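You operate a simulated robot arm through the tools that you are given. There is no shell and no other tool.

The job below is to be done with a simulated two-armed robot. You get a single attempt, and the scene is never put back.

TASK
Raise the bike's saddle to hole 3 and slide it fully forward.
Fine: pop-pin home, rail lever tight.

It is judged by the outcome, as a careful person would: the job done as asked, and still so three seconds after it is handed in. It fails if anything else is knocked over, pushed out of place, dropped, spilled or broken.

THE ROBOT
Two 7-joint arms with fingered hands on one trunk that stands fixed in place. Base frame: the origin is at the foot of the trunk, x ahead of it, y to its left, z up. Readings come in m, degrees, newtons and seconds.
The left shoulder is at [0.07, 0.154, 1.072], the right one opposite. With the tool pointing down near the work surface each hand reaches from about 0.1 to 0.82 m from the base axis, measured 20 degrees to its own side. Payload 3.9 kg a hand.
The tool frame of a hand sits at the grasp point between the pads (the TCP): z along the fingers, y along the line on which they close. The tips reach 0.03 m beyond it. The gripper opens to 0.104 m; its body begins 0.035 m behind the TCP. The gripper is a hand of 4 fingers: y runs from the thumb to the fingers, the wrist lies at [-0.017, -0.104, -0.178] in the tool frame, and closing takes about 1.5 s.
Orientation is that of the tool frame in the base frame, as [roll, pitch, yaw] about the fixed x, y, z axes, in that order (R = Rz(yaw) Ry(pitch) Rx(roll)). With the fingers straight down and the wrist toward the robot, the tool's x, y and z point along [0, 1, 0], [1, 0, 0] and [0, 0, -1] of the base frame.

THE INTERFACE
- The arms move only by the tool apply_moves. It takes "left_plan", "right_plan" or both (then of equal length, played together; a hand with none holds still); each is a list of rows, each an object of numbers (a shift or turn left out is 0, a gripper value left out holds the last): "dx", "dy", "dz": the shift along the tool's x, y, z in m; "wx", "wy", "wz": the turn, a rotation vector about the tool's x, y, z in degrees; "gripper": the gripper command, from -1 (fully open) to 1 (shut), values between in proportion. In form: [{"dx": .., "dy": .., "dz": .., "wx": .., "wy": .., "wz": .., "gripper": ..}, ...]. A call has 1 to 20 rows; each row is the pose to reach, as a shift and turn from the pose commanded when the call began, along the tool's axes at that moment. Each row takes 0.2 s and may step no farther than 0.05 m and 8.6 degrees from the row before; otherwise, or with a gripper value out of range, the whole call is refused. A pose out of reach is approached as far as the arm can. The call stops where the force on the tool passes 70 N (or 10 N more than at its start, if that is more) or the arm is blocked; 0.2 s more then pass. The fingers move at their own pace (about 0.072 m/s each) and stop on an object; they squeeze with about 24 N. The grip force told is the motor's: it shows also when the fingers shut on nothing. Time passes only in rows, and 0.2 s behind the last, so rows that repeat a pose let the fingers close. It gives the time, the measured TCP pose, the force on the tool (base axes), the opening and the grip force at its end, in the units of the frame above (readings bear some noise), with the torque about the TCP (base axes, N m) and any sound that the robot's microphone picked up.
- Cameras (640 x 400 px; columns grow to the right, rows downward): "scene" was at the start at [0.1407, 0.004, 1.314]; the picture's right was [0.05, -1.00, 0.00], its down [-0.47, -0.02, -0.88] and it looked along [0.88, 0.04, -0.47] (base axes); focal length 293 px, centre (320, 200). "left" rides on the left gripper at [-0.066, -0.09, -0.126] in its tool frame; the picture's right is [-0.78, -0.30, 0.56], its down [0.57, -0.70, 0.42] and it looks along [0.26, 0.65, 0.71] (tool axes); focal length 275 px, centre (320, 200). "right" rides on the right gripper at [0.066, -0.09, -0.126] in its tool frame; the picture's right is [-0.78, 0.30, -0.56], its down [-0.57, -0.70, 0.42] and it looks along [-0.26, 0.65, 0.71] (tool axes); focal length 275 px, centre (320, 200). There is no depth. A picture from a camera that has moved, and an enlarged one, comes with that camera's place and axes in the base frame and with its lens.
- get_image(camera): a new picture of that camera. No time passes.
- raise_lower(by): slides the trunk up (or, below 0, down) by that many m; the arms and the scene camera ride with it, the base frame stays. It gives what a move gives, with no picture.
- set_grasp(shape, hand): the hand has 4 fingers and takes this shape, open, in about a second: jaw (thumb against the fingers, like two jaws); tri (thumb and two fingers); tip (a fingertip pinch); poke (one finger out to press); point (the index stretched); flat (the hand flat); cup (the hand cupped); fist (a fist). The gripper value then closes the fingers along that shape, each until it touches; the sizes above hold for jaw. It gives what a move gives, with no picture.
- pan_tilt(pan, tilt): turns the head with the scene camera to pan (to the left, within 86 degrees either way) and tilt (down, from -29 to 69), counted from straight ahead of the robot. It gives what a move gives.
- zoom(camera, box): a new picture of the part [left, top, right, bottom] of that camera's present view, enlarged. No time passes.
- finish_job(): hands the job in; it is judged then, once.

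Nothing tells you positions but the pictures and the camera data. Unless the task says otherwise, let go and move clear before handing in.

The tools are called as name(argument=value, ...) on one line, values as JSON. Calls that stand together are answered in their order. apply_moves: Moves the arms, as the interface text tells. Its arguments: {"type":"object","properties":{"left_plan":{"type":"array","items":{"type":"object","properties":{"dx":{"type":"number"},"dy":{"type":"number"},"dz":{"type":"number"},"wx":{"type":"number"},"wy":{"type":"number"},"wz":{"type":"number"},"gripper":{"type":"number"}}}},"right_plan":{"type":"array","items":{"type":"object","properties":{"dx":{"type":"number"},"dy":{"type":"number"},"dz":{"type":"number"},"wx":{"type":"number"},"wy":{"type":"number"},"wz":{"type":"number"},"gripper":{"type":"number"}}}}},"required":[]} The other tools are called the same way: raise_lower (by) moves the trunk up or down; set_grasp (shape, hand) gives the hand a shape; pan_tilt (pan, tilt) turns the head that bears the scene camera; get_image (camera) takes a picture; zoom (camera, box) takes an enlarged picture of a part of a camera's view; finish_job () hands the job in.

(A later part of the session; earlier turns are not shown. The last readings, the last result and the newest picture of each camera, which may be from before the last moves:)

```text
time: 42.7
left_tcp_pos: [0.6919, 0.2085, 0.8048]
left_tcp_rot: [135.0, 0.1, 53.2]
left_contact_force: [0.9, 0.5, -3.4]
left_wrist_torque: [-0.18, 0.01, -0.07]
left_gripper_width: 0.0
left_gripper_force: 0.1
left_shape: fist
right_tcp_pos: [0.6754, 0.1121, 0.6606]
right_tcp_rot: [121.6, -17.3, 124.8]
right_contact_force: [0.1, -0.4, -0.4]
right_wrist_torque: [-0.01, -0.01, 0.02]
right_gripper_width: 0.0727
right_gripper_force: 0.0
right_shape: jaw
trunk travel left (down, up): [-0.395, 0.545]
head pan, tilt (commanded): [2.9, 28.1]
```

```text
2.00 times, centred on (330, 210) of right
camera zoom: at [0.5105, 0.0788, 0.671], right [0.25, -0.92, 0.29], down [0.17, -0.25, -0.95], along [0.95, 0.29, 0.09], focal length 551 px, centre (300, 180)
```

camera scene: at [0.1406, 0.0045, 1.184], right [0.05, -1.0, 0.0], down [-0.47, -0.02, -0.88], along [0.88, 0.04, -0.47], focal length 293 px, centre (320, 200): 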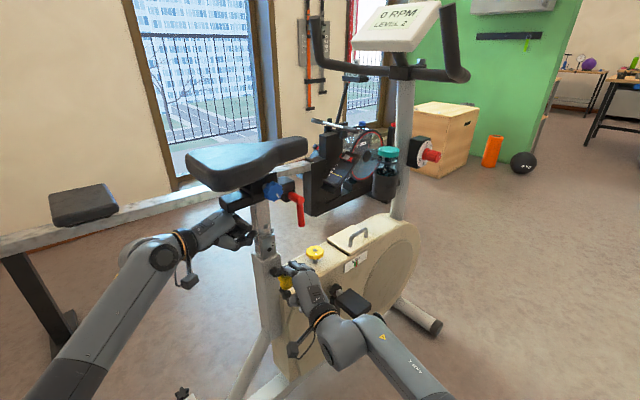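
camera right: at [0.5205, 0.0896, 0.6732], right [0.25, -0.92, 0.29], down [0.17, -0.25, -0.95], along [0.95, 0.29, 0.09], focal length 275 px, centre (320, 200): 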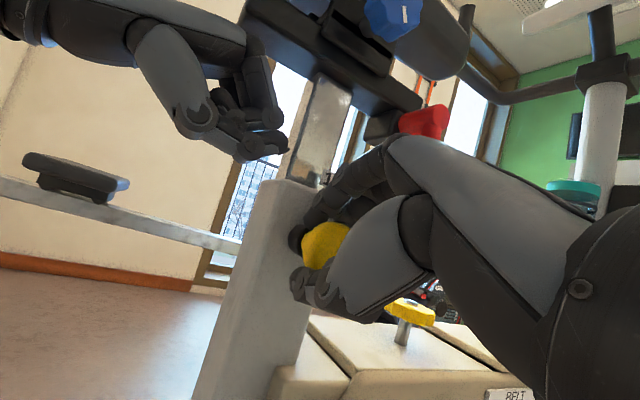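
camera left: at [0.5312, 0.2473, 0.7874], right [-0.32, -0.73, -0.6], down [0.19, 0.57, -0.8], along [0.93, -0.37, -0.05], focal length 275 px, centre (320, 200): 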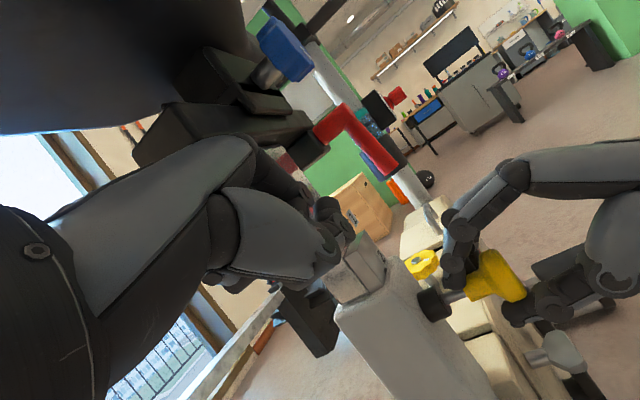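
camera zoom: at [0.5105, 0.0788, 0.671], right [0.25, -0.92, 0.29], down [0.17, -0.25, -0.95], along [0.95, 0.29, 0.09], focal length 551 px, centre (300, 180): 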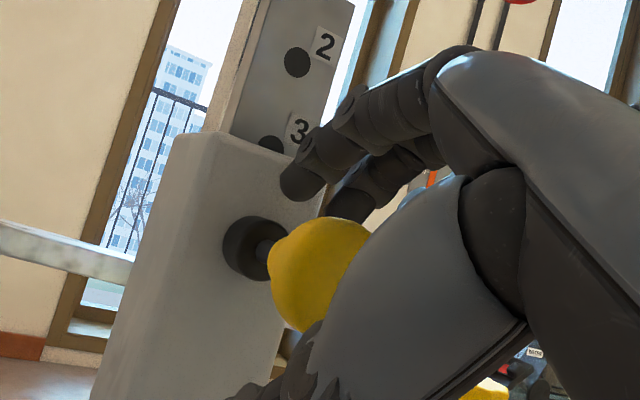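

apply_moves(left_plan=[{"dy": 0.0005, "dz": -0.0005}, {"dy": 0.001, "dz": -0.001}, {"dy": 0.0015, "dz": -0.0015}, {"dy": 0.0015, "dz": -0.0015}])

zoom(camera="right", box=[230, 110, 430, 310])

```text
time: 43.7
left_tcp_pos: [0.6924, 0.2082, 0.807]
left_tcp_rot: [135.0, 0.1, 53.1]
left_contact_force: [0.5, 0.6, -3.7]
left_wrist_torque: [-0.16, 0.05, -0.03]
left_gripper_width: 0.0003
left_gripper_force: 0.1
left_shape: fist
right_tcp_pos: [0.6754, 0.1136, 0.6615]
right_tcp_rot: [121.7, -17.4, 124.9]
right_contact_force: [-0.3, 0.4, 0.3]
right_wrist_torque: [0.02, -0.02, 0.01]
right_gripper_width: 0.0723
right_gripper_force: 0.1
right_shape: jaw
trunk travel left (down, up): [-0.395, 0.545]
head pan, tilt (commanded): [2.9, 28.1]
```

```text
2.00 times, centred on (330, 210) of right
camera zoom: at [0.5105, 0.0788, 0.671], right [0.25, -0.92, 0.29], down [0.17, -0.25, -0.95], along [0.95, 0.29, 0.09], focal length 551 px, centre (300, 180)
```

zoom: 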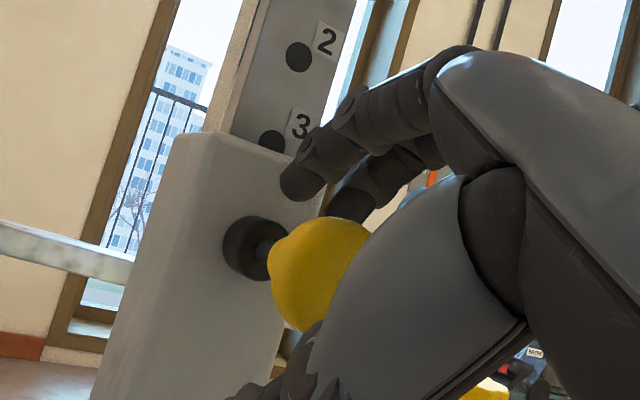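

Not popped yet at ≈0.082 m lift, so I'll measure carefully where the next hole should be relative to the pin axis.

zoom(camera="right", box=[265, 110, 365, 250])

zoom(camera="scene", box=[255, 215, 315, 285])

zoom(camera="left", box=[300, 180, 500, 340])

```text
2.86 times, centred on (315, 180) of right
camera zoom: at [0.5105, 0.0788, 0.671], right [0.25, -0.92, 0.29], down [0.17, -0.25, -0.95], along [0.95, 0.29, 0.09], focal length 786 px, centre (334, 257)
```

zoom: 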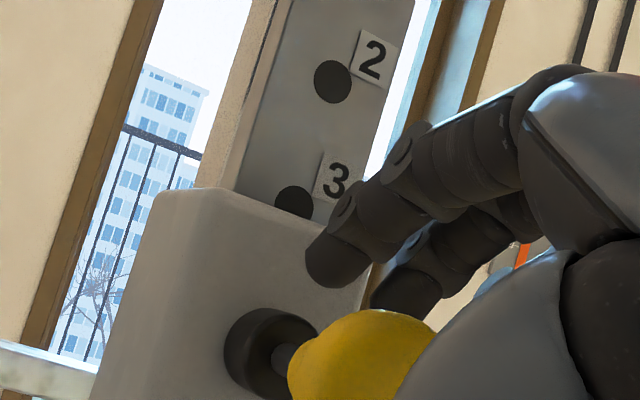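

```text
5.71 times, centred on (285, 250) of scene
camera zoom: at [0.1415, 0.0046, 1.1838], right [0.05, -1.0, 0.0], down [-0.47, -0.02, -0.88], along [0.88, 0.04, -0.47], focal length 1672 px, centre (520, -86)
```

zoom: 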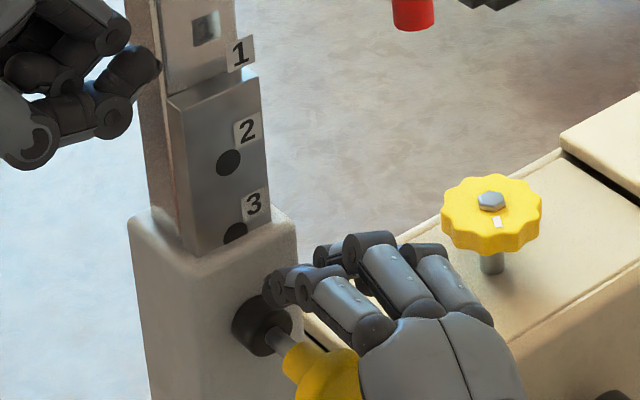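

```text
2.50 times, centred on (400, 260) of left
camera zoom: at [0.5308, 0.2464, 0.8329], right [-0.32, -0.73, -0.6], down [0.19, 0.57, -0.8], along [0.93, -0.37, -0.05], focal length 688 px, centre (120, 50)
```

zoom: 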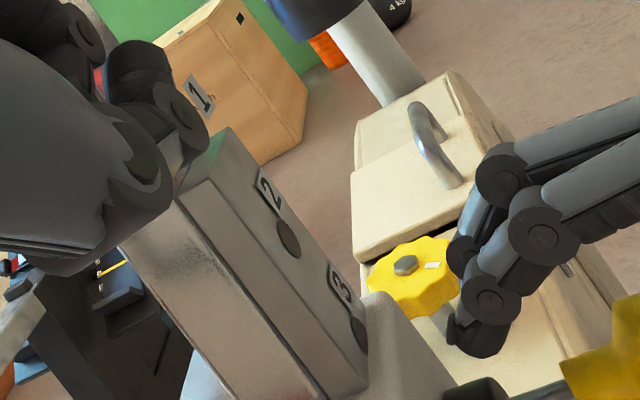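

Geometry suggests I'm now ~2–3 mm above hole 3, yet the pin stayed out, so it may need a push in (or a slower pass). I'll check whether the post follows the hand down by lowering the left hand 3 mm.

apply_moves(left_plan=[{"dy": -0.0007, "dz": 0.0007}, {"dy": -0.0014, "dz": 0.0014}, {"dy": -0.0021, "dz": 0.0021}, {"dy": -0.0021, "dz": 0.0021}])

zoom(camera="right", box=[265, 110, 365, 250])

zoom(camera="scene", box=[255, 215, 315, 285])

```text
time: 44.7
left_tcp_pos: [0.6911, 0.2076, 0.8043]
left_tcp_rot: [135.0, 0.0, 53.1]
left_contact_force: [-0.5, 0.0, -0.1]
left_wrist_torque: [-0.02, 0.01, 0.02]
left_gripper_width: 0.0003
left_gripper_force: 0.1
left_shape: fist
right_tcp_pos: [0.6741, 0.1128, 0.6608]
right_tcp_rot: [121.5, -17.3, 124.7]
right_contact_force: [0.4, 0.0, 0.5]
right_wrist_torque: [0.04, 0.02, 0.0]
right_gripper_width: 0.0726
right_gripper_force: 0.0
right_shape: jaw
trunk travel left (down, up): [-0.395, 0.545]
head pan, tilt (commanded): [2.9, 28.1]
```

```text
2.86 times, centred on (315, 180) of right
camera zoom: at [0.5101, 0.0786, 0.6714], right [0.25, -0.92, 0.29], down [0.17, -0.25, -0.95], along [0.95, 0.29, 0.09], focal length 786 px, centre (334, 257)
```

zoom: 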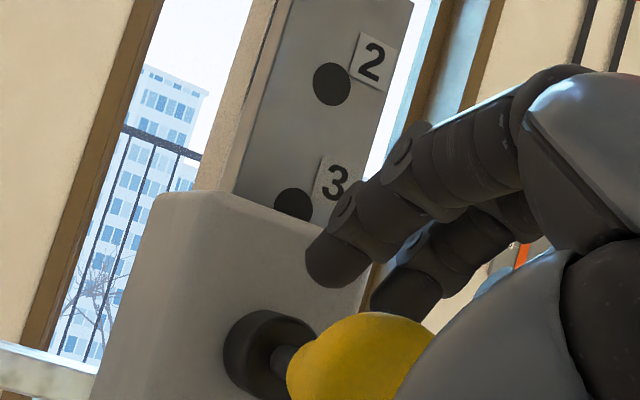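

```text
5.71 times, centred on (285, 250) of scene
camera zoom: at [0.1406, 0.0042, 1.184], right [0.05, -1.0, 0.0], down [-0.47, -0.02, -0.88], along [0.88, 0.04, -0.47], focal length 1672 px, centre (520, -86)
```

zoom: 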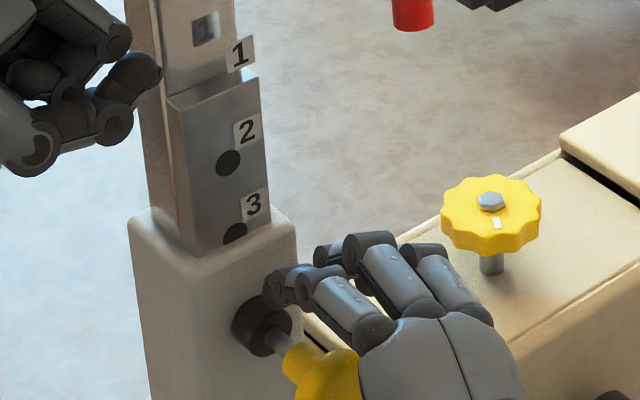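

The post stays put when I lower the hand, so it's friction-held, and the pin didn't spring in by itself. I'll re-grip the knob and push it gently inward to feel whether hole 3 is aligned.

apply_moves(right_plan=[{"gripper": 0.2}, {"gripper": 0.6}, {"gripper": 1}, {"gripper": 1}, {"gripper": 1}, {"gripper": 1}])

apply_moves(right_plan=[{"dx": 0.0003, "dy": 0.0009, "dz": 0.0017}, {"dx": 0.0007, "dy": 0.0019, "dz": 0.0035}, {"dx": 0.001, "dy": 0.0028, "dz": 0.0052}, {"dx": 0.001, "dy": 0.0028, "dz": 0.0052}])

zoom(camera="scene", box=[255, 215, 335, 295])

zoom(camera="right", box=[255, 130, 395, 290])

```text
time: 46.1
left_tcp_pos: [0.6917, 0.2099, 0.804]
left_tcp_rot: [135.0, 0.0, 53.2]
left_contact_force: [-0.1, 0.6, -0.3]
left_wrist_torque: [0.01, 0.03, 0.02]
left_gripper_width: 0.0002
left_gripper_force: 0.1
left_shape: fist
right_tcp_pos: [0.6753, 0.1148, 0.6608]
right_tcp_rot: [121.6, -17.3, 124.8]
right_contact_force: [2.9, 2.8, 0.1]
right_wrist_torque: [0.13, -0.1, -0.13]
right_gripper_width: 0.0247
right_gripper_force: 23.6
right_shape: jaw
trunk travel left (down, up): [-0.395, 0.545]
head pan, tilt (commanded): [2.9, 28.1]
```

```text
time: 47.1
left_tcp_pos: [0.692, 0.2078, 0.8046]
left_tcp_rot: [135.0, 0.1, 53.1]
left_contact_force: [-0.2, 0.5, 0.2]
left_wrist_torque: [0.03, -0.02, 0.04]
left_gripper_width: 0.0
left_gripper_force: 0.1
left_shape: fist
right_tcp_pos: [0.6767, 0.1173, 0.6612]
right_tcp_rot: [121.5, -17.3, 124.8]
right_contact_force: [-2.6, -0.6, -0.2]
right_wrist_torque: [0.08, -0.07, -0.09]
right_gripper_width: 0.025
right_gripper_force: 23.6
right_shape: jaw
trunk travel left (down, up): [-0.395, 0.545]
head pan, tilt (commanded): [2.9, 28.1]
```

```text
5.00 times, centred on (295, 255) of scene
camera zoom: at [0.1402, 0.0041, 1.184], right [0.05, -1.0, 0.0], down [-0.47, -0.02, -0.88], along [0.88, 0.04, -0.47], focal length 1463 px, centre (445, -75)
```

zoom: 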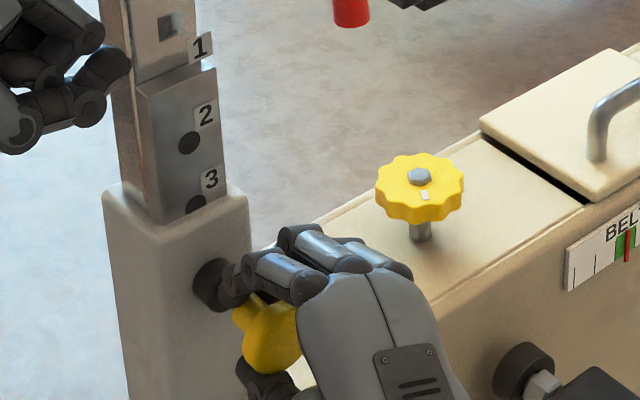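

```text
2.50 times, centred on (325, 210) of right
camera zoom: at [0.5138, 0.0827, 0.6709], right [0.25, -0.92, 0.29], down [0.17, -0.25, -0.95], along [0.95, 0.29, 0.09], focal length 688 px, centre (308, 175)
```

zoom: 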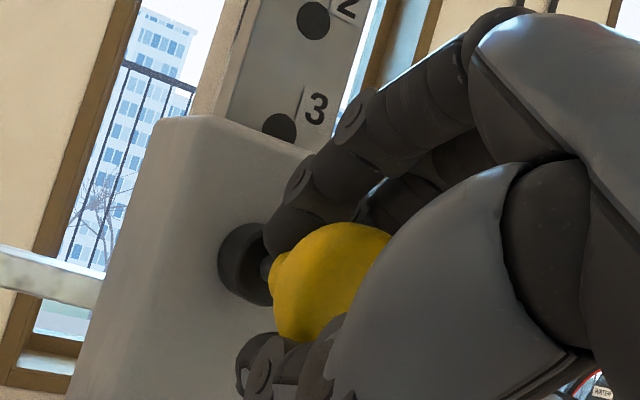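

apply_moves(right_plan=[{"dx": 0.0003, "dy": 0.0009, "dz": 0.0017}, {"dx": 0.0007, "dy": 0.0019, "dz": 0.0035}, {"dx": 0.0007, "dy": 0.0019, "dz": 0.0035}])

zoom(camera="right", box=[255, 130, 395, 290])

```text
time: 47.9
left_tcp_pos: [0.6917, 0.2065, 0.806]
left_tcp_rot: [135.0, 0.0, 53.1]
left_contact_force: [0.6, 0.0, -0.7]
left_wrist_torque: [-0.03, 0.01, -0.02]
left_gripper_width: 0.0003
left_gripper_force: 0.0
left_shape: fist
right_tcp_pos: [0.6818, 0.1194, 0.6611]
right_tcp_rot: [121.5, -17.3, 124.8]
right_contact_force: [-7.5, -3.6, 0.3]
right_wrist_torque: [0.2, -0.13, -0.05]
right_gripper_width: 0.0253
right_gripper_force: 24.5
right_shape: jaw
trunk travel left (down, up): [-0.395, 0.545]
head pan, tilt (commanded): [2.9, 28.1]
```

```text
2.50 times, centred on (325, 210) of right
camera zoom: at [0.5165, 0.0852, 0.6714], right [0.25, -0.92, 0.29], down [0.17, -0.25, -0.95], along [0.95, 0.29, 0.09], focal length 688 px, centre (308, 175)
```

zoom: 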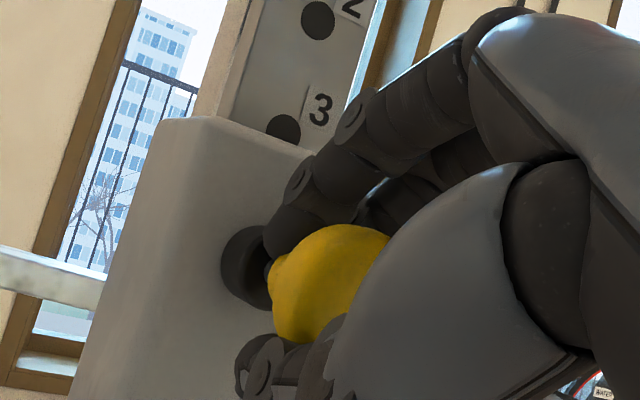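

The pin meets ~8 N resistance about 5 mm short of home. I'll compare the tag position now with the initial picture using the identical zoom box to see how far off hole 3 is.

zoom(camera="scene", box=[220, 205, 300, 260])

zoom(camera="scene", box=[260, 235, 290, 260])

```text
7.27 times, centred on (260, 232) of scene
camera zoom: at [0.1396, 0.0037, 1.1841], right [0.05, -1.0, 0.0], down [-0.47, -0.02, -0.88], along [0.88, 0.04, -0.47], focal length 2128 px, centre (756, -36)
```

zoom: 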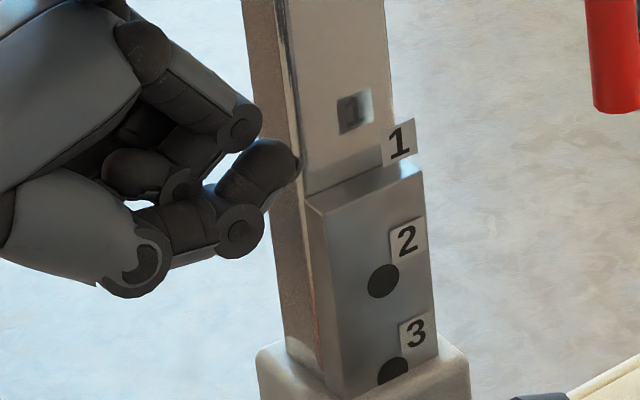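

```text
16.00 times, centred on (275, 248) of scene
camera zoom: at [0.1396, 0.0037, 1.1841], right [0.05, -1.0, 0.0], down [-0.47, -0.02, -0.88], along [0.88, 0.04, -0.47], focal length 4683 px, centre (1040, -560)
```

zoom: 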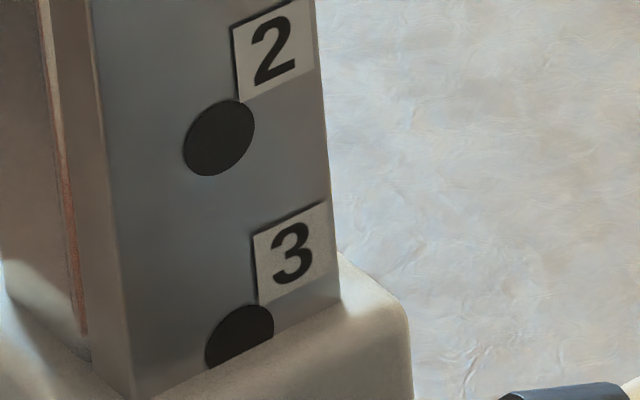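

The comparison shows the post is ≈2.5 mm above hole 3. It's friction-held, so I need to nudge it down from above. I'll withdraw the left fist from under the rail, raise it, and bring it over the saddle, keeping a light inward push on the pin with the right hand.

apply_moves(left_plan=[{"dy": -0.0141, "dz": 0.0141}, {"dy": -0.0424, "dz": -0.0142}, {"dy": -0.0707, "dz": -0.0425}, {"dy": -0.099, "dz": -0.0708}, {"dy": -0.1273, "dz": -0.0991}, {"dy": -0.1555, "dz": -0.1273}])

apply_moves(left_plan=[{"dy": 0.03, "dz": -0.03}, {"dy": 0.06, "dz": -0.06}, {"dy": 0.09, "dz": -0.09}, {"dy": 0.12, "dz": -0.12}, {"dy": 0.15, "dz": -0.15}, {"dy": 0.18, "dz": -0.18}, {"dy": 0.21, "dz": -0.21}, {"dy": 0.235, "dz": -0.235}])

get_image(camera="scene")

get_image(camera="left")

```text
time: 49.3
left_tcp_pos: [0.5325, 0.3293, 0.784]
left_tcp_rot: [135.1, -0.1, 53.1]
left_contact_force: [-0.1, 0.3, 0.0]
left_wrist_torque: [0.0, 0.03, 0.01]
left_gripper_width: 0.0
left_gripper_force: 0.1
left_shape: fist
right_tcp_pos: [0.6804, 0.1192, 0.6629]
right_tcp_rot: [121.5, -17.4, 124.9]
right_contact_force: [-7.2, -5.3, 0.6]
right_wrist_torque: [0.23, -0.14, -0.05]
right_gripper_width: 0.0253
right_gripper_force: 24.2
right_shape: jaw
trunk travel left (down, up): [-0.395, 0.545]
head pan, tilt (commanded): [2.9, 28.1]
```

```text
time: 51.1
left_tcp_pos: [0.531, 0.3289, 1.1182]
left_tcp_rot: [135.0, 0.1, 53.1]
left_contact_force: [-0.6, -1.1, 0.1]
left_wrist_torque: [0.01, -0.03, 0.0]
left_gripper_width: 0.0
left_gripper_force: 0.0
left_shape: fist
right_tcp_pos: [0.6816, 0.1194, 0.6622]
right_tcp_rot: [121.6, -17.4, 124.8]
right_contact_force: [-5.9, -6.0, 0.8]
right_wrist_torque: [0.24, -0.16, -0.1]
right_gripper_width: 0.0254
right_gripper_force: 24.6
right_shape: jaw
trunk travel left (down, up): [-0.395, 0.545]
head pan, tilt (commanded): [2.9, 28.1]
```

```text
taken
camera scene: at [0.1399, 0.0033, 1.184], right [0.05, -1.0, 0.0], down [-0.47, -0.02, -0.88], along [0.88, 0.04, -0.47], focal length 293 px, centre (320, 200)
```

scene: 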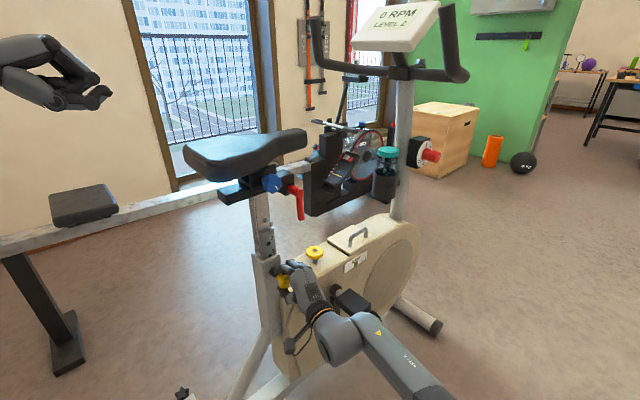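

```text
taken
camera left: at [0.3701, 0.3672, 1.1438], right [-0.32, -0.73, -0.6], down [0.19, 0.58, -0.8], along [0.93, -0.37, -0.05], focal length 275 px, centre (320, 200)
```

left: 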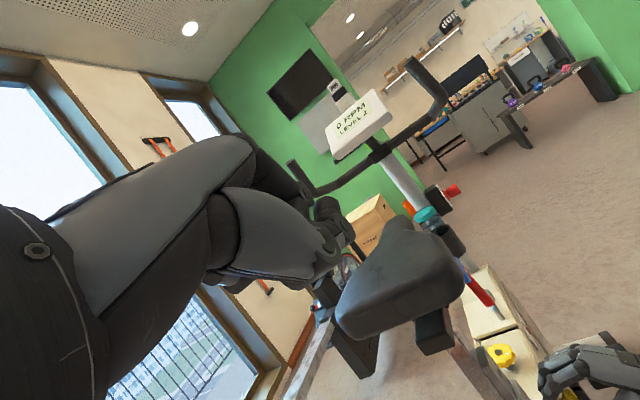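

The saddle holds its height by itself. Now I'll move the left fist over the saddle (still ~9 cm above it).

apply_moves(left_plan=[{"dy": 0.0283, "dz": 0.0283}, {"dy": 0.0566, "dz": 0.0566}, {"dy": 0.0849, "dz": 0.0849}, {"dy": 0.1132, "dz": 0.1132}, {"dy": 0.1414, "dz": 0.1414}, {"dy": 0.1414, "dz": 0.1414}])

get_image(camera="scene")

get_image(camera="left")

```text
time: 52.5
left_tcp_pos: [0.6919, 0.207, 1.1188]
left_tcp_rot: [134.9, -0.1, 53.1]
left_contact_force: [0.2, 0.2, -0.4]
left_wrist_torque: [-0.01, 0.0, 0.02]
left_gripper_width: 0.0
left_gripper_force: 0.0
left_shape: fist
right_tcp_pos: [0.6807, 0.1205, 0.661]
right_tcp_rot: [121.4, -17.3, 124.7]
right_contact_force: [-4.8, -4.5, 0.8]
right_wrist_torque: [0.21, -0.14, -0.05]
right_gripper_width: 0.0254
right_gripper_force: 23.6
right_shape: jaw
trunk travel left (down, up): [-0.395, 0.545]
head pan, tilt (commanded): [2.9, 28.1]
```

```text
taken
camera scene: at [0.1397, 0.0037, 1.1841], right [0.05, -1.0, 0.0], down [-0.47, -0.02, -0.88], along [0.88, 0.04, -0.47], focal length 293 px, centre (320, 200)
```

scene: 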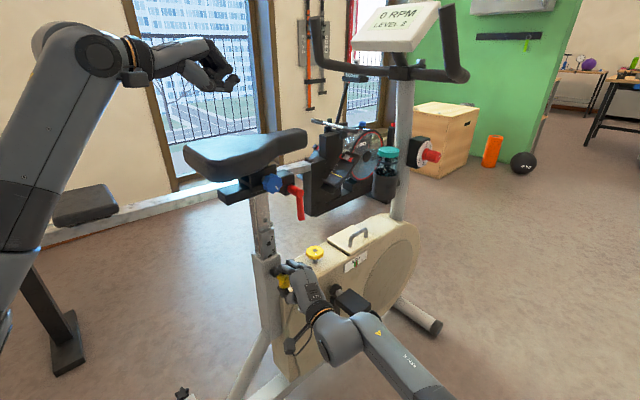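

```text
taken
camera left: at [0.5312, 0.2454, 1.1437], right [-0.32, -0.73, -0.6], down [0.19, 0.58, -0.8], along [0.93, -0.37, -0.05], focal length 275 px, centre (320, 200)
```

left: 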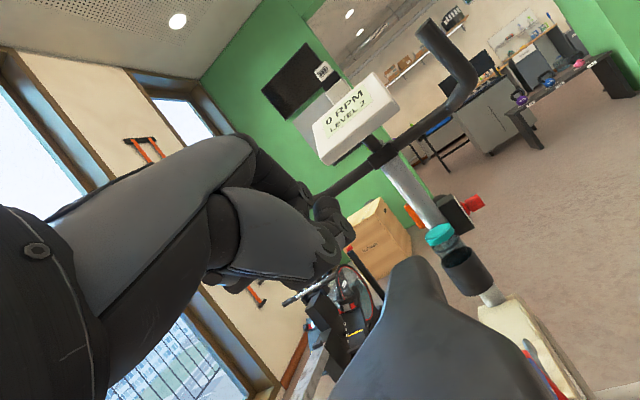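

apply_moves(left_plan=[{"dy": -0.021, "dz": 0.021}, {"dy": -0.042, "dz": 0.042}, {"dy": -0.057, "dz": 0.057}, {"dy": -0.057, "dz": 0.057}])

zoom(camera="scene", box=[160, 60, 340, 200])

```text
time: 53.5
left_tcp_pos: [0.6923, 0.2081, 1.0372]
left_tcp_rot: [135.0, -0.1, 53.2]
left_contact_force: [0.2, 1.5, 0.2]
left_wrist_torque: [-0.05, 0.01, 0.02]
left_gripper_width: 0.0001
left_gripper_force: 0.1
left_shape: fist
right_tcp_pos: [0.6815, 0.1201, 0.6616]
right_tcp_rot: [121.4, -17.4, 125.0]
right_contact_force: [-5.7, -4.5, 0.2]
right_wrist_torque: [0.18, -0.13, -0.04]
right_gripper_width: 0.0252
right_gripper_force: 23.8
right_shape: jaw
trunk travel left (down, up): [-0.395, 0.545]
head pan, tilt (commanded): [2.9, 28.1]
```

```text
2.86 times, centred on (250, 130) of scene
camera zoom: at [0.1399, 0.0035, 1.184], right [0.05, -1.0, 0.0], down [-0.47, -0.02, -0.88], along [0.88, 0.04, -0.47], focal length 836 px, centre (520, 400)
```

zoom: 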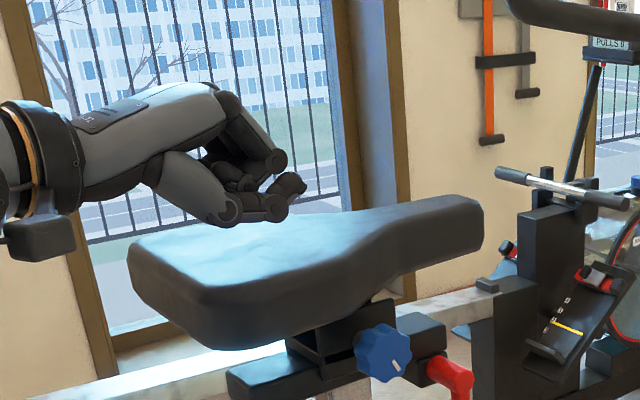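

apply_moves(left_plan=[{"dy": -0.0035, "dz": 0.0035}, {"dy": -0.007, "dz": 0.007}, {"dy": -0.0085, "dz": 0.0085}, {"dy": -0.0085, "dz": 0.0085}])

zoom(camera="scene", box=[160, 60, 340, 200])

```text
time: 54.5
left_tcp_pos: [0.6918, 0.207, 1.0248]
left_tcp_rot: [134.9, 0.0, 53.2]
left_contact_force: [0.3, -0.4, -0.1]
left_wrist_torque: [0.01, 0.0, 0.02]
left_gripper_width: 0.0
left_gripper_force: 0.0
left_shape: fist
right_tcp_pos: [0.6817, 0.1201, 0.6621]
right_tcp_rot: [121.4, -17.4, 124.8]
right_contact_force: [-6.3, -4.8, -0.3]
right_wrist_torque: [0.16, -0.13, -0.03]
right_gripper_width: 0.0253
right_gripper_force: 23.9
right_shape: jaw
trunk travel left (down, up): [-0.395, 0.545]
head pan, tilt (commanded): [2.9, 28.1]
```

```text
2.86 times, centred on (250, 130) of scene
camera zoom: at [0.1399, 0.0035, 1.184], right [0.05, -1.0, 0.0], down [-0.47, -0.02, -0.88], along [0.88, 0.04, -0.47], focal length 836 px, centre (520, 400)
```

zoom: 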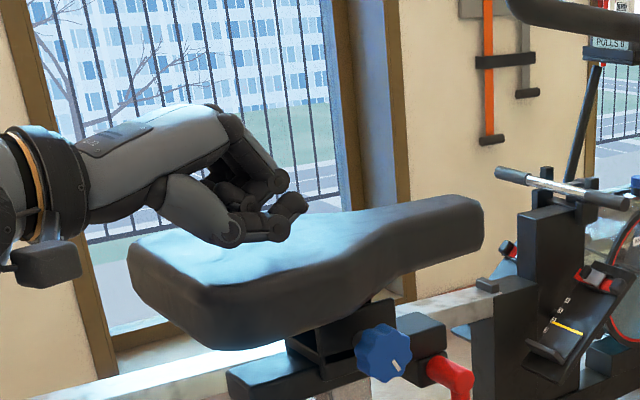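

apply_moves(left_plan=[{"dy": -0.002, "dz": 0.002}, {"dy": -0.0042, "dz": 0.0042}, {"dy": -0.0042, "dz": 0.0042}])

```text
time: 55.3
left_tcp_pos: [0.6921, 0.208, 1.0186]
left_tcp_rot: [135.1, -0.1, 53.2]
left_contact_force: [0.1, 0.6, -0.4]
left_wrist_torque: [-0.01, -0.03, 0.03]
left_gripper_width: 0.0002
left_gripper_force: 0.1
left_shape: fist
right_tcp_pos: [0.6805, 0.1203, 0.6611]
right_tcp_rot: [121.5, -17.3, 124.9]
right_contact_force: [-6.2, -3.6, -0.7]
right_wrist_torque: [0.18, -0.15, -0.06]
right_gripper_width: 0.0257
right_gripper_force: 23.5
right_shape: jaw
trunk travel left (down, up): [-0.395, 0.545]
head pan, tilt (commanded): [2.9, 28.1]
```

apply_moves(left_plan=[{"dy": -0.002, "dz": 0.002}, {"dy": -0.0042, "dz": 0.0042}, {"dy": -0.0042, "dz": 0.0042}])

zoom(camera="scene", box=[160, 60, 340, 200])

```text
time: 56.1
left_tcp_pos: [0.6906, 0.2087, 1.0146]
left_tcp_rot: [134.9, -0.1, 53.1]
left_contact_force: [0.9, 1.1, 4.4]
left_wrist_torque: [-0.02, 0.08, -0.03]
left_gripper_width: 0.0001
left_gripper_force: 0.0
left_shape: fist
right_tcp_pos: [0.6799, 0.1189, 0.6612]
right_tcp_rot: [121.6, -17.4, 124.9]
right_contact_force: [-4.4, -3.1, -1.5]
right_wrist_torque: [0.14, -0.08, -0.06]
right_gripper_width: 0.025
right_gripper_force: 23.4
right_shape: jaw
trunk travel left (down, up): [-0.395, 0.545]
head pan, tilt (commanded): [2.9, 28.1]
```

```text
2.86 times, centred on (250, 130) of scene
camera zoom: at [0.1397, 0.0036, 1.1841], right [0.05, -1.0, 0.0], down [-0.47, -0.02, -0.88], along [0.88, 0.04, -0.47], focal length 836 px, centre (520, 400)
```

zoom: 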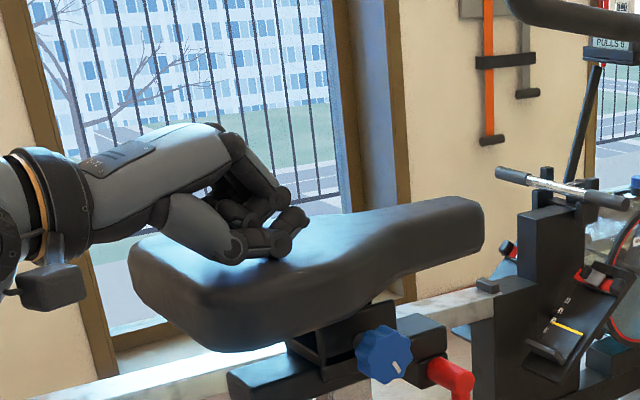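

Contact with the saddle at ~4 N, and the post has begun to move. I'll press down ~1 mm at a time while watching for the pin to slip in.

apply_moves(left_plan=[{"dy": -0.0007, "dz": 0.0007}, {"dy": -0.0007, "dz": 0.0007}])

zoom(camera="scene", box=[220, 205, 300, 260])

```text
time: 56.7
left_tcp_pos: [0.6909, 0.2083, 1.0124]
left_tcp_rot: [134.9, 0.0, 53.2]
left_contact_force: [-0.9, 1.3, 3.5]
left_wrist_torque: [-0.02, 0.09, -0.02]
left_gripper_width: 0.0
left_gripper_force: 0.1
left_shape: fist
right_tcp_pos: [0.6804, 0.1196, 0.6619]
right_tcp_rot: [121.5, -17.3, 124.9]
right_contact_force: [-4.2, -3.7, -0.8]
right_wrist_torque: [0.13, -0.08, -0.09]
right_gripper_width: 0.0253
right_gripper_force: 23.8
right_shape: jaw
trunk travel left (down, up): [-0.395, 0.545]
head pan, tilt (commanded): [2.9, 28.1]
```

```text
7.27 times, centred on (260, 232) of scene
camera zoom: at [0.1397, 0.0036, 1.1841], right [0.05, -1.0, 0.0], down [-0.47, -0.02, -0.88], along [0.88, 0.04, -0.47], focal length 2128 px, centre (756, -36)
```

zoom: 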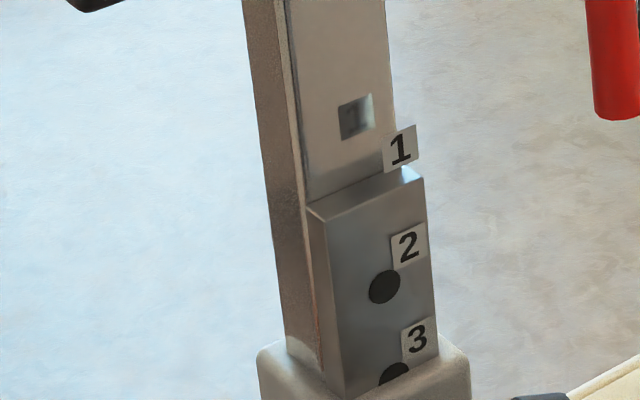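

Tag 3 now matches tag 1's original position within about half a millimetre. Now push the pin inward a bit more.

apply_moves(right_plan=[{"dx": 0.0003, "dy": 0.0009, "dz": 0.0017}, {"dx": 0.0007, "dy": 0.0019, "dz": 0.0035}, {"dx": 0.0007, "dy": 0.0019, "dz": 0.0035}])

zoom(camera="right", box=[255, 130, 395, 290])

zoom(camera="scene", box=[220, 205, 300, 260])

```text
time: 57.5
left_tcp_pos: [0.6896, 0.2064, 1.0142]
left_tcp_rot: [135.0, -0.2, 53.0]
left_contact_force: [-0.4, -0.4, 0.3]
left_wrist_torque: [-0.04, -0.02, -0.01]
left_gripper_width: 0.0
left_gripper_force: 0.1
left_shape: fist
right_tcp_pos: [0.6824, 0.1212, 0.6627]
right_tcp_rot: [121.2, -17.3, 124.8]
right_contact_force: [-17.2, -20.7, 4.0]
right_wrist_torque: [0.38, -0.14, -0.16]
right_gripper_width: 0.0269
right_gripper_force: 24.2
right_shape: jaw
trunk travel left (down, up): [-0.395, 0.545]
head pan, tilt (commanded): [2.9, 28.1]
```

```text
2.50 times, centred on (325, 210) of right
camera zoom: at [0.5186, 0.0868, 0.6724], right [0.25, -0.92, 0.29], down [0.17, -0.25, -0.95], along [0.95, 0.29, 0.1], focal length 688 px, centre (308, 175)
```

zoom: 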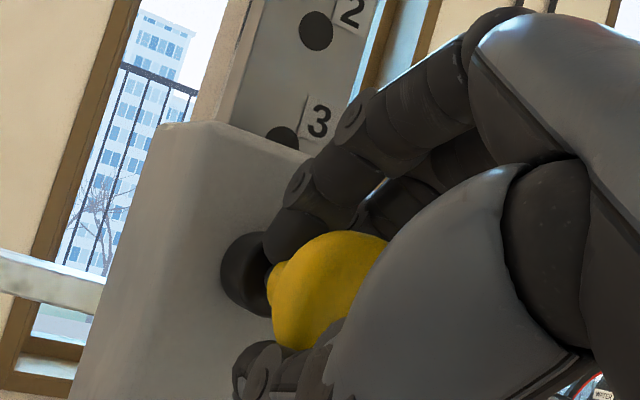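

```text
7.27 times, centred on (260, 232) of scene
camera zoom: at [0.1375, 0.0006, 1.1844], right [0.05, -1.0, 0.0], down [-0.47, -0.02, -0.88], along [0.88, 0.04, -0.47], focal length 2128 px, centre (756, -36)
```

zoom: 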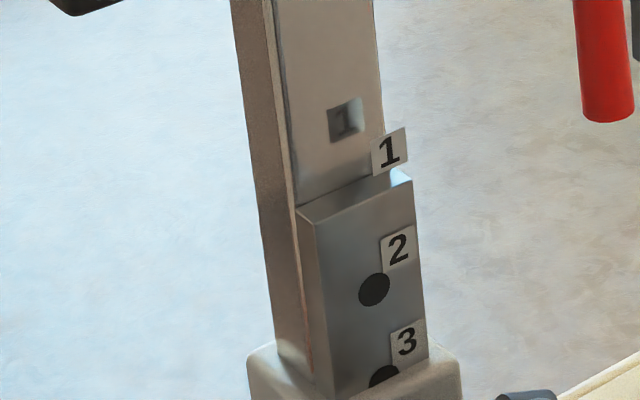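

The pin is still blocked ~4 mm short at 27 N, which also makes the robot lean. I'll ease off to a light push and step the saddle down in half-millimetre increments to find the hole.

apply_moves(right_plan=[{"dx": -0.0005, "dy": -0.0014, "dz": -0.0026}, {"dx": -0.0005, "dy": -0.0014, "dz": -0.0026}])

apply_moves(left_plan=[{"dy": -0.0004, "dz": 0.0004}, {"dy": -0.0007, "dz": 0.0007}, {"dy": -0.0007, "dz": 0.0007}])

zoom(camera="scene", box=[220, 205, 300, 260])

```text
time: 58.1
left_tcp_pos: [0.6923, 0.2072, 1.0118]
left_tcp_rot: [135.0, -0.1, 53.2]
left_contact_force: [-0.3, 0.4, 2.2]
left_wrist_torque: [-0.06, 0.03, -0.02]
left_gripper_width: 0.0
left_gripper_force: 0.0
left_shape: fist
right_tcp_pos: [0.6824, 0.1211, 0.6617]
right_tcp_rot: [121.4, -17.4, 124.9]
right_contact_force: [-1.7, -12.3, 3.1]
right_wrist_torque: [0.22, -0.12, -0.34]
right_gripper_width: 0.0262
right_gripper_force: 24.3
right_shape: jaw
trunk travel left (down, up): [-0.395, 0.545]
head pan, tilt (commanded): [2.9, 28.1]
```

```text
time: 58.9
left_tcp_pos: [0.691, 0.2064, 1.0126]
left_tcp_rot: [135.0, 0.0, 53.1]
left_contact_force: [0.1, 0.8, 4.1]
left_wrist_torque: [-0.04, 0.07, -0.02]
left_gripper_width: 0.0
left_gripper_force: 0.0
left_shape: fist
right_tcp_pos: [0.681, 0.1197, 0.6615]
right_tcp_rot: [121.4, -17.4, 124.9]
right_contact_force: [0.7, -12.1, 2.4]
right_wrist_torque: [0.19, -0.09, -0.31]
right_gripper_width: 0.0261
right_gripper_force: 23.8
right_shape: jaw
trunk travel left (down, up): [-0.395, 0.545]
head pan, tilt (commanded): [2.9, 28.1]
```

```text
7.27 times, centred on (260, 232) of scene
camera zoom: at [0.1396, 0.0024, 1.1841], right [0.05, -1.0, 0.0], down [-0.47, -0.02, -0.88], along [0.88, 0.04, -0.47], focal length 2128 px, centre (756, -36)
```

zoom: 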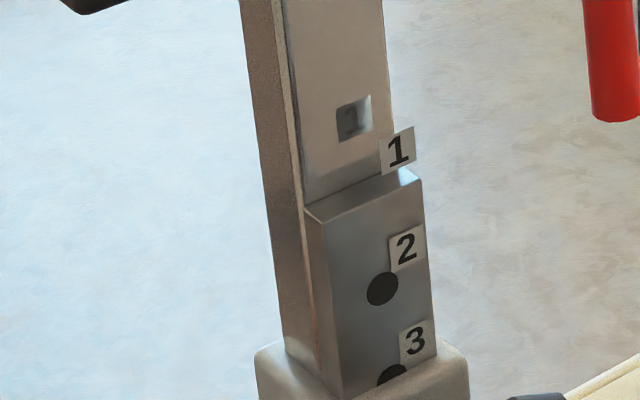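

The right-hand force is now sideways, suggesting my fingertips, hooked behind the disc, are jamming against the collar rather than the pin against the post. I'll open the fingers and see where the pin goes with the post aligned.

apply_moves(right_plan=[{"gripper": 0.3}, {"gripper": 0}, {"gripper": -0.4}, {"gripper": -0.4}, {"gripper": -0.4}])

zoom(camera="right", box=[255, 130, 395, 290])

zoom(camera="scene", box=[240, 215, 340, 300])

```text
time: 60.1
left_tcp_pos: [0.6902, 0.2077, 1.0124]
left_tcp_rot: [134.8, -0.1, 53.2]
left_contact_force: [-0.2, 0.4, 2.0]
left_wrist_torque: [-0.03, 0.01, -0.02]
left_gripper_width: 0.0
left_gripper_force: 0.1
left_shape: fist
right_tcp_pos: [0.6791, 0.1209, 0.6631]
right_tcp_rot: [121.4, -17.3, 124.8]
right_contact_force: [-14.5, -6.3, -3.0]
right_wrist_torque: [-0.03, -0.07, 0.24]
right_gripper_width: 0.0641
right_gripper_force: 0.1
right_shape: jaw
trunk travel left (down, up): [-0.395, 0.545]
head pan, tilt (commanded): [2.9, 28.1]
```

```text
2.50 times, centred on (325, 210) of right
camera zoom: at [0.5159, 0.0866, 0.6717], right [0.25, -0.92, 0.29], down [0.17, -0.25, -0.95], along [0.95, 0.29, 0.09], focal length 688 px, centre (308, 175)
```

zoom: 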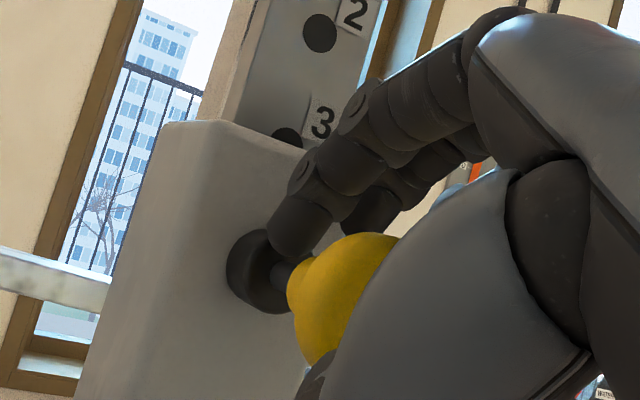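

```text
4.71 times, centred on (290, 258) of scene
camera zoom: at [0.1388, 0.003, 1.1842], right [0.05, -1.0, 0.0], down [-0.47, -0.02, -0.88], along [0.88, 0.04, -0.47], focal length 1377 px, centre (461, -71)
```

zoom: 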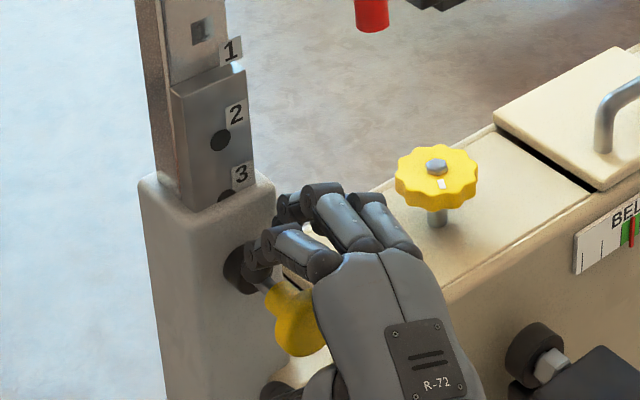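

My index fingertip is wedged between collar and knob. I'll open fully and back the hand straight out to free the knob.

apply_moves(right_plan=[{"gripper": -0.7}, {"gripper": -1}, {"gripper": -1}, {"dz": -0.01, "gripper": -1}, {"dz": -0.025, "gripper": -1}, {"dz": -0.045, "gripper": -1}, {"dz": -0.07, "gripper": -1}, {"dz": -0.07, "gripper": -1}])

zoom(camera="right", box=[210, 130, 390, 310])

zoom(camera="scene", box=[240, 215, 340, 300])

```text
time: 61.9
left_tcp_pos: [0.6919, 0.2075, 1.0117]
left_tcp_rot: [134.8, 0.0, 53.1]
left_contact_force: [0.6, 0.0, 1.9]
left_wrist_torque: [-0.04, 0.04, -0.03]
left_gripper_width: 0.0002
left_gripper_force: 0.1
left_shape: fist
right_tcp_pos: [0.6377, 0.0778, 0.6968]
right_tcp_rot: [121.5, -17.3, 124.9]
right_contact_force: [0.2, 0.4, -0.1]
right_wrist_torque: [0.02, -0.02, -0.01]
right_gripper_width: 0.1037
right_gripper_force: 0.1
right_shape: jaw
trunk travel left (down, up): [-0.395, 0.545]
head pan, tilt (commanded): [2.9, 28.1]
```

```text
2.22 times, centred on (300, 220) of right
camera zoom: at [0.4738, 0.043, 0.7066], right [0.25, -0.92, 0.29], down [0.17, -0.25, -0.95], along [0.95, 0.29, 0.09], focal length 612 px, centre (364, 156)
```

zoom: 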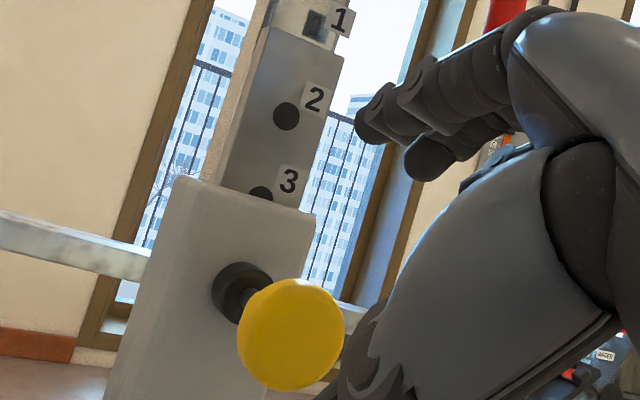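

```text
4.71 times, centred on (290, 258) of scene
camera zoom: at [0.1402, 0.0034, 1.184], right [0.05, -1.0, 0.0], down [-0.47, -0.02, -0.88], along [0.88, 0.04, -0.47], focal length 1377 px, centre (461, -71)
```

zoom: 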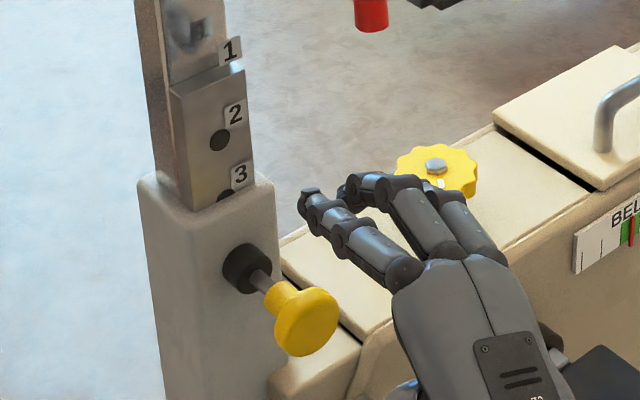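

The knob is now clear and stays ~15 mm out, so it's resting on the post face or simply not springing in. I'll close the right fingers to make a blunt tip and push the knob's face axially.

apply_moves(right_plan=[{"gripper": 0}, {"gripper": 0.5}, {"gripper": 1}, {"gripper": 1}, {"gripper": 1}, {"gripper": 1}, {"gripper": 1}, {"gripper": 1}])

get_image(camera="right")

zoom(camera="scene", box=[240, 215, 340, 300])

```text
time: 63.7
left_tcp_pos: [0.6921, 0.2073, 1.0115]
left_tcp_rot: [134.9, 0.0, 53.2]
left_contact_force: [-0.8, -1.1, 2.3]
left_wrist_torque: [-0.07, 0.03, 0.03]
left_gripper_width: 0.0001
left_gripper_force: 0.0
left_shape: fist
right_tcp_pos: [0.6367, 0.0773, 0.6958]
right_tcp_rot: [121.5, -17.4, 124.9]
right_contact_force: [-0.3, 0.3, 0.5]
right_wrist_torque: [-0.02, -0.02, 0.0]
right_gripper_width: 0.0002
right_gripper_force: 24.3
right_shape: jaw
trunk travel left (down, up): [-0.395, 0.545]
head pan, tilt (commanded): [2.9, 28.1]
```

```text
taken
camera right: at [0.4739, 0.0432, 0.7063], right [0.25, -0.92, 0.29], down [0.17, -0.25, -0.95], along [0.95, 0.29, 0.09], focal length 275 px, centre (320, 200)
```

right: 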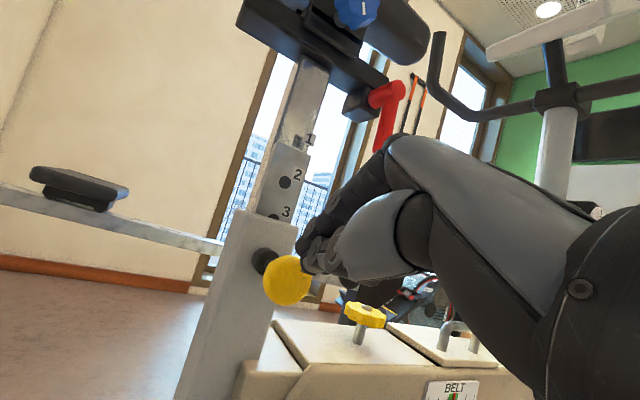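

```text
4.71 times, centred on (290, 258) of scene
camera zoom: at [0.1403, 0.0035, 1.184], right [0.05, -1.0, 0.0], down [-0.47, -0.02, -0.88], along [0.88, 0.04, -0.47], focal length 1377 px, centre (461, -71)
```

zoom: 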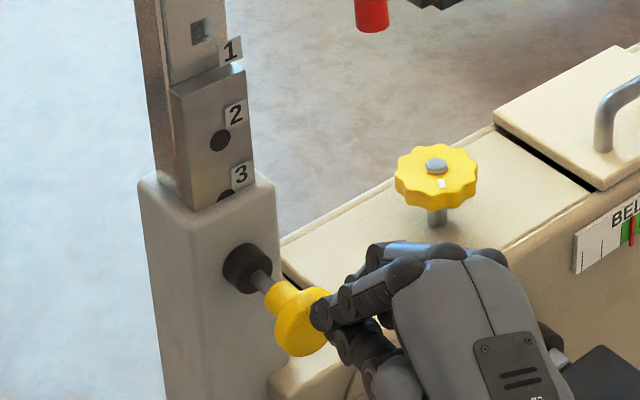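

apply_moves(right_plan=[{"dx": -0.0025, "dy": -0.0069, "dz": 0.0043}, {"dx": -0.005, "dy": -0.0138, "dz": 0.0085}, {"dx": -0.0033, "dy": -0.0091, "dz": 0.0172}, {"dx": -0.0024, "dy": -0.0067, "dz": 0.0215}, {"dx": -0.0024, "dy": -0.0067, "dz": 0.0215}])

zoom(camera="right", box=[230, 170, 390, 310])

zoom(camera="scene", box=[240, 215, 340, 300])

```text
time: 64.9
left_tcp_pos: [0.6915, 0.2081, 1.0118]
left_tcp_rot: [135.1, 0.0, 53.2]
left_contact_force: [0.0, 0.3, 2.0]
left_wrist_torque: [-0.03, 0.05, -0.03]
left_gripper_width: 0.0
left_gripper_force: 0.1
left_shape: fist
right_tcp_pos: [0.6486, 0.0886, 0.6796]
right_tcp_rot: [121.4, -17.3, 124.8]
right_contact_force: [-1.6, -2.2, 0.7]
right_wrist_torque: [-0.02, 0.01, 0.08]
right_gripper_width: 0.0003
right_gripper_force: 24.4
right_shape: jaw
trunk travel left (down, up): [-0.395, 0.545]
head pan, tilt (commanded): [2.9, 28.1]
```

```text
2.86 times, centred on (310, 240) of right
camera zoom: at [0.4848, 0.054, 0.6894], right [0.25, -0.92, 0.29], down [0.17, -0.25, -0.95], along [0.95, 0.29, 0.09], focal length 786 px, centre (349, 86)
```

zoom: 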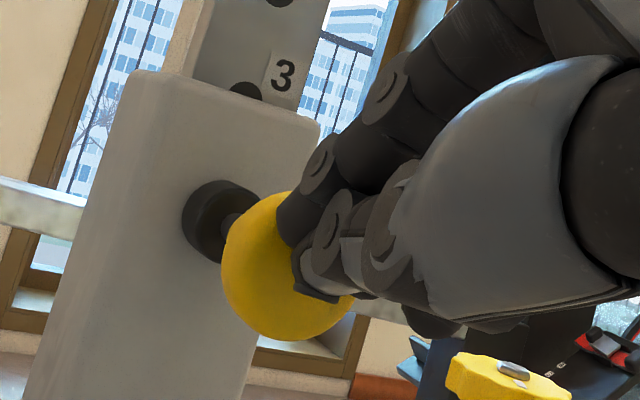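

```text
4.71 times, centred on (290, 258) of scene
camera zoom: at [0.1401, 0.0034, 1.184], right [0.05, -1.0, 0.0], down [-0.47, -0.02, -0.88], along [0.88, 0.04, -0.47], focal length 1377 px, centre (461, -71)
```

zoom: 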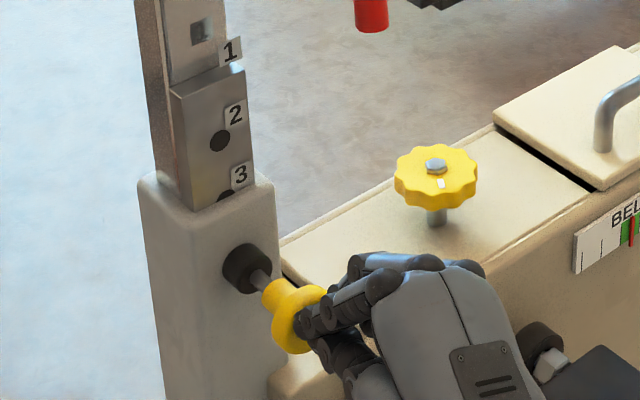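

The fingertips touch the knob's face. I'll push axially in small steps.

apply_moves(right_plan=[{"dx": 0.0003, "dy": 0.0009, "dz": 0.0017}, {"dx": 0.0007, "dy": 0.0019, "dz": 0.0035}, {"dx": 0.0007, "dy": 0.0019, "dz": 0.0035}])

zoom(camera="scene", box=[240, 215, 340, 300])

```text
time: 65.7
left_tcp_pos: [0.6911, 0.208, 1.0117]
left_tcp_rot: [134.9, 0.0, 53.2]
left_contact_force: [-0.3, 1.2, 2.3]
left_wrist_torque: [0.03, 0.02, 0.02]
left_gripper_width: 0.0
left_gripper_force: 0.0
left_shape: fist
right_tcp_pos: [0.6531, 0.0917, 0.6802]
right_tcp_rot: [121.5, -17.3, 125.0]
right_contact_force: [-2.2, -1.8, -0.8]
right_wrist_torque: [-0.05, 0.02, 0.01]
right_gripper_width: 0.0
right_gripper_force: 24.4
right_shape: jaw
trunk travel left (down, up): [-0.395, 0.545]
head pan, tilt (commanded): [2.9, 28.1]
```

```text
4.71 times, centred on (290, 258) of scene
camera zoom: at [0.1402, 0.0034, 1.184], right [0.05, -1.0, 0.0], down [-0.47, -0.02, -0.88], along [0.88, 0.04, -0.47], focal length 1377 px, centre (461, -71)
```

zoom: 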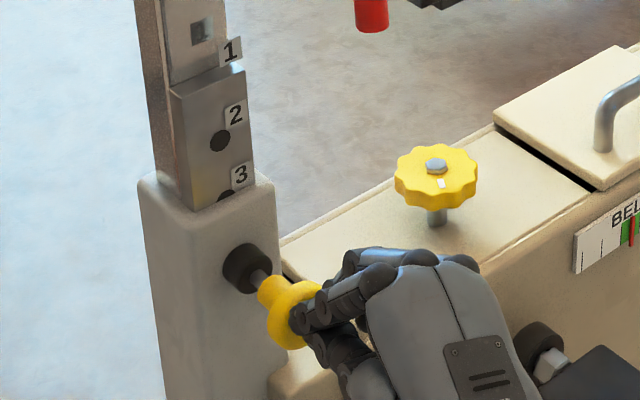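

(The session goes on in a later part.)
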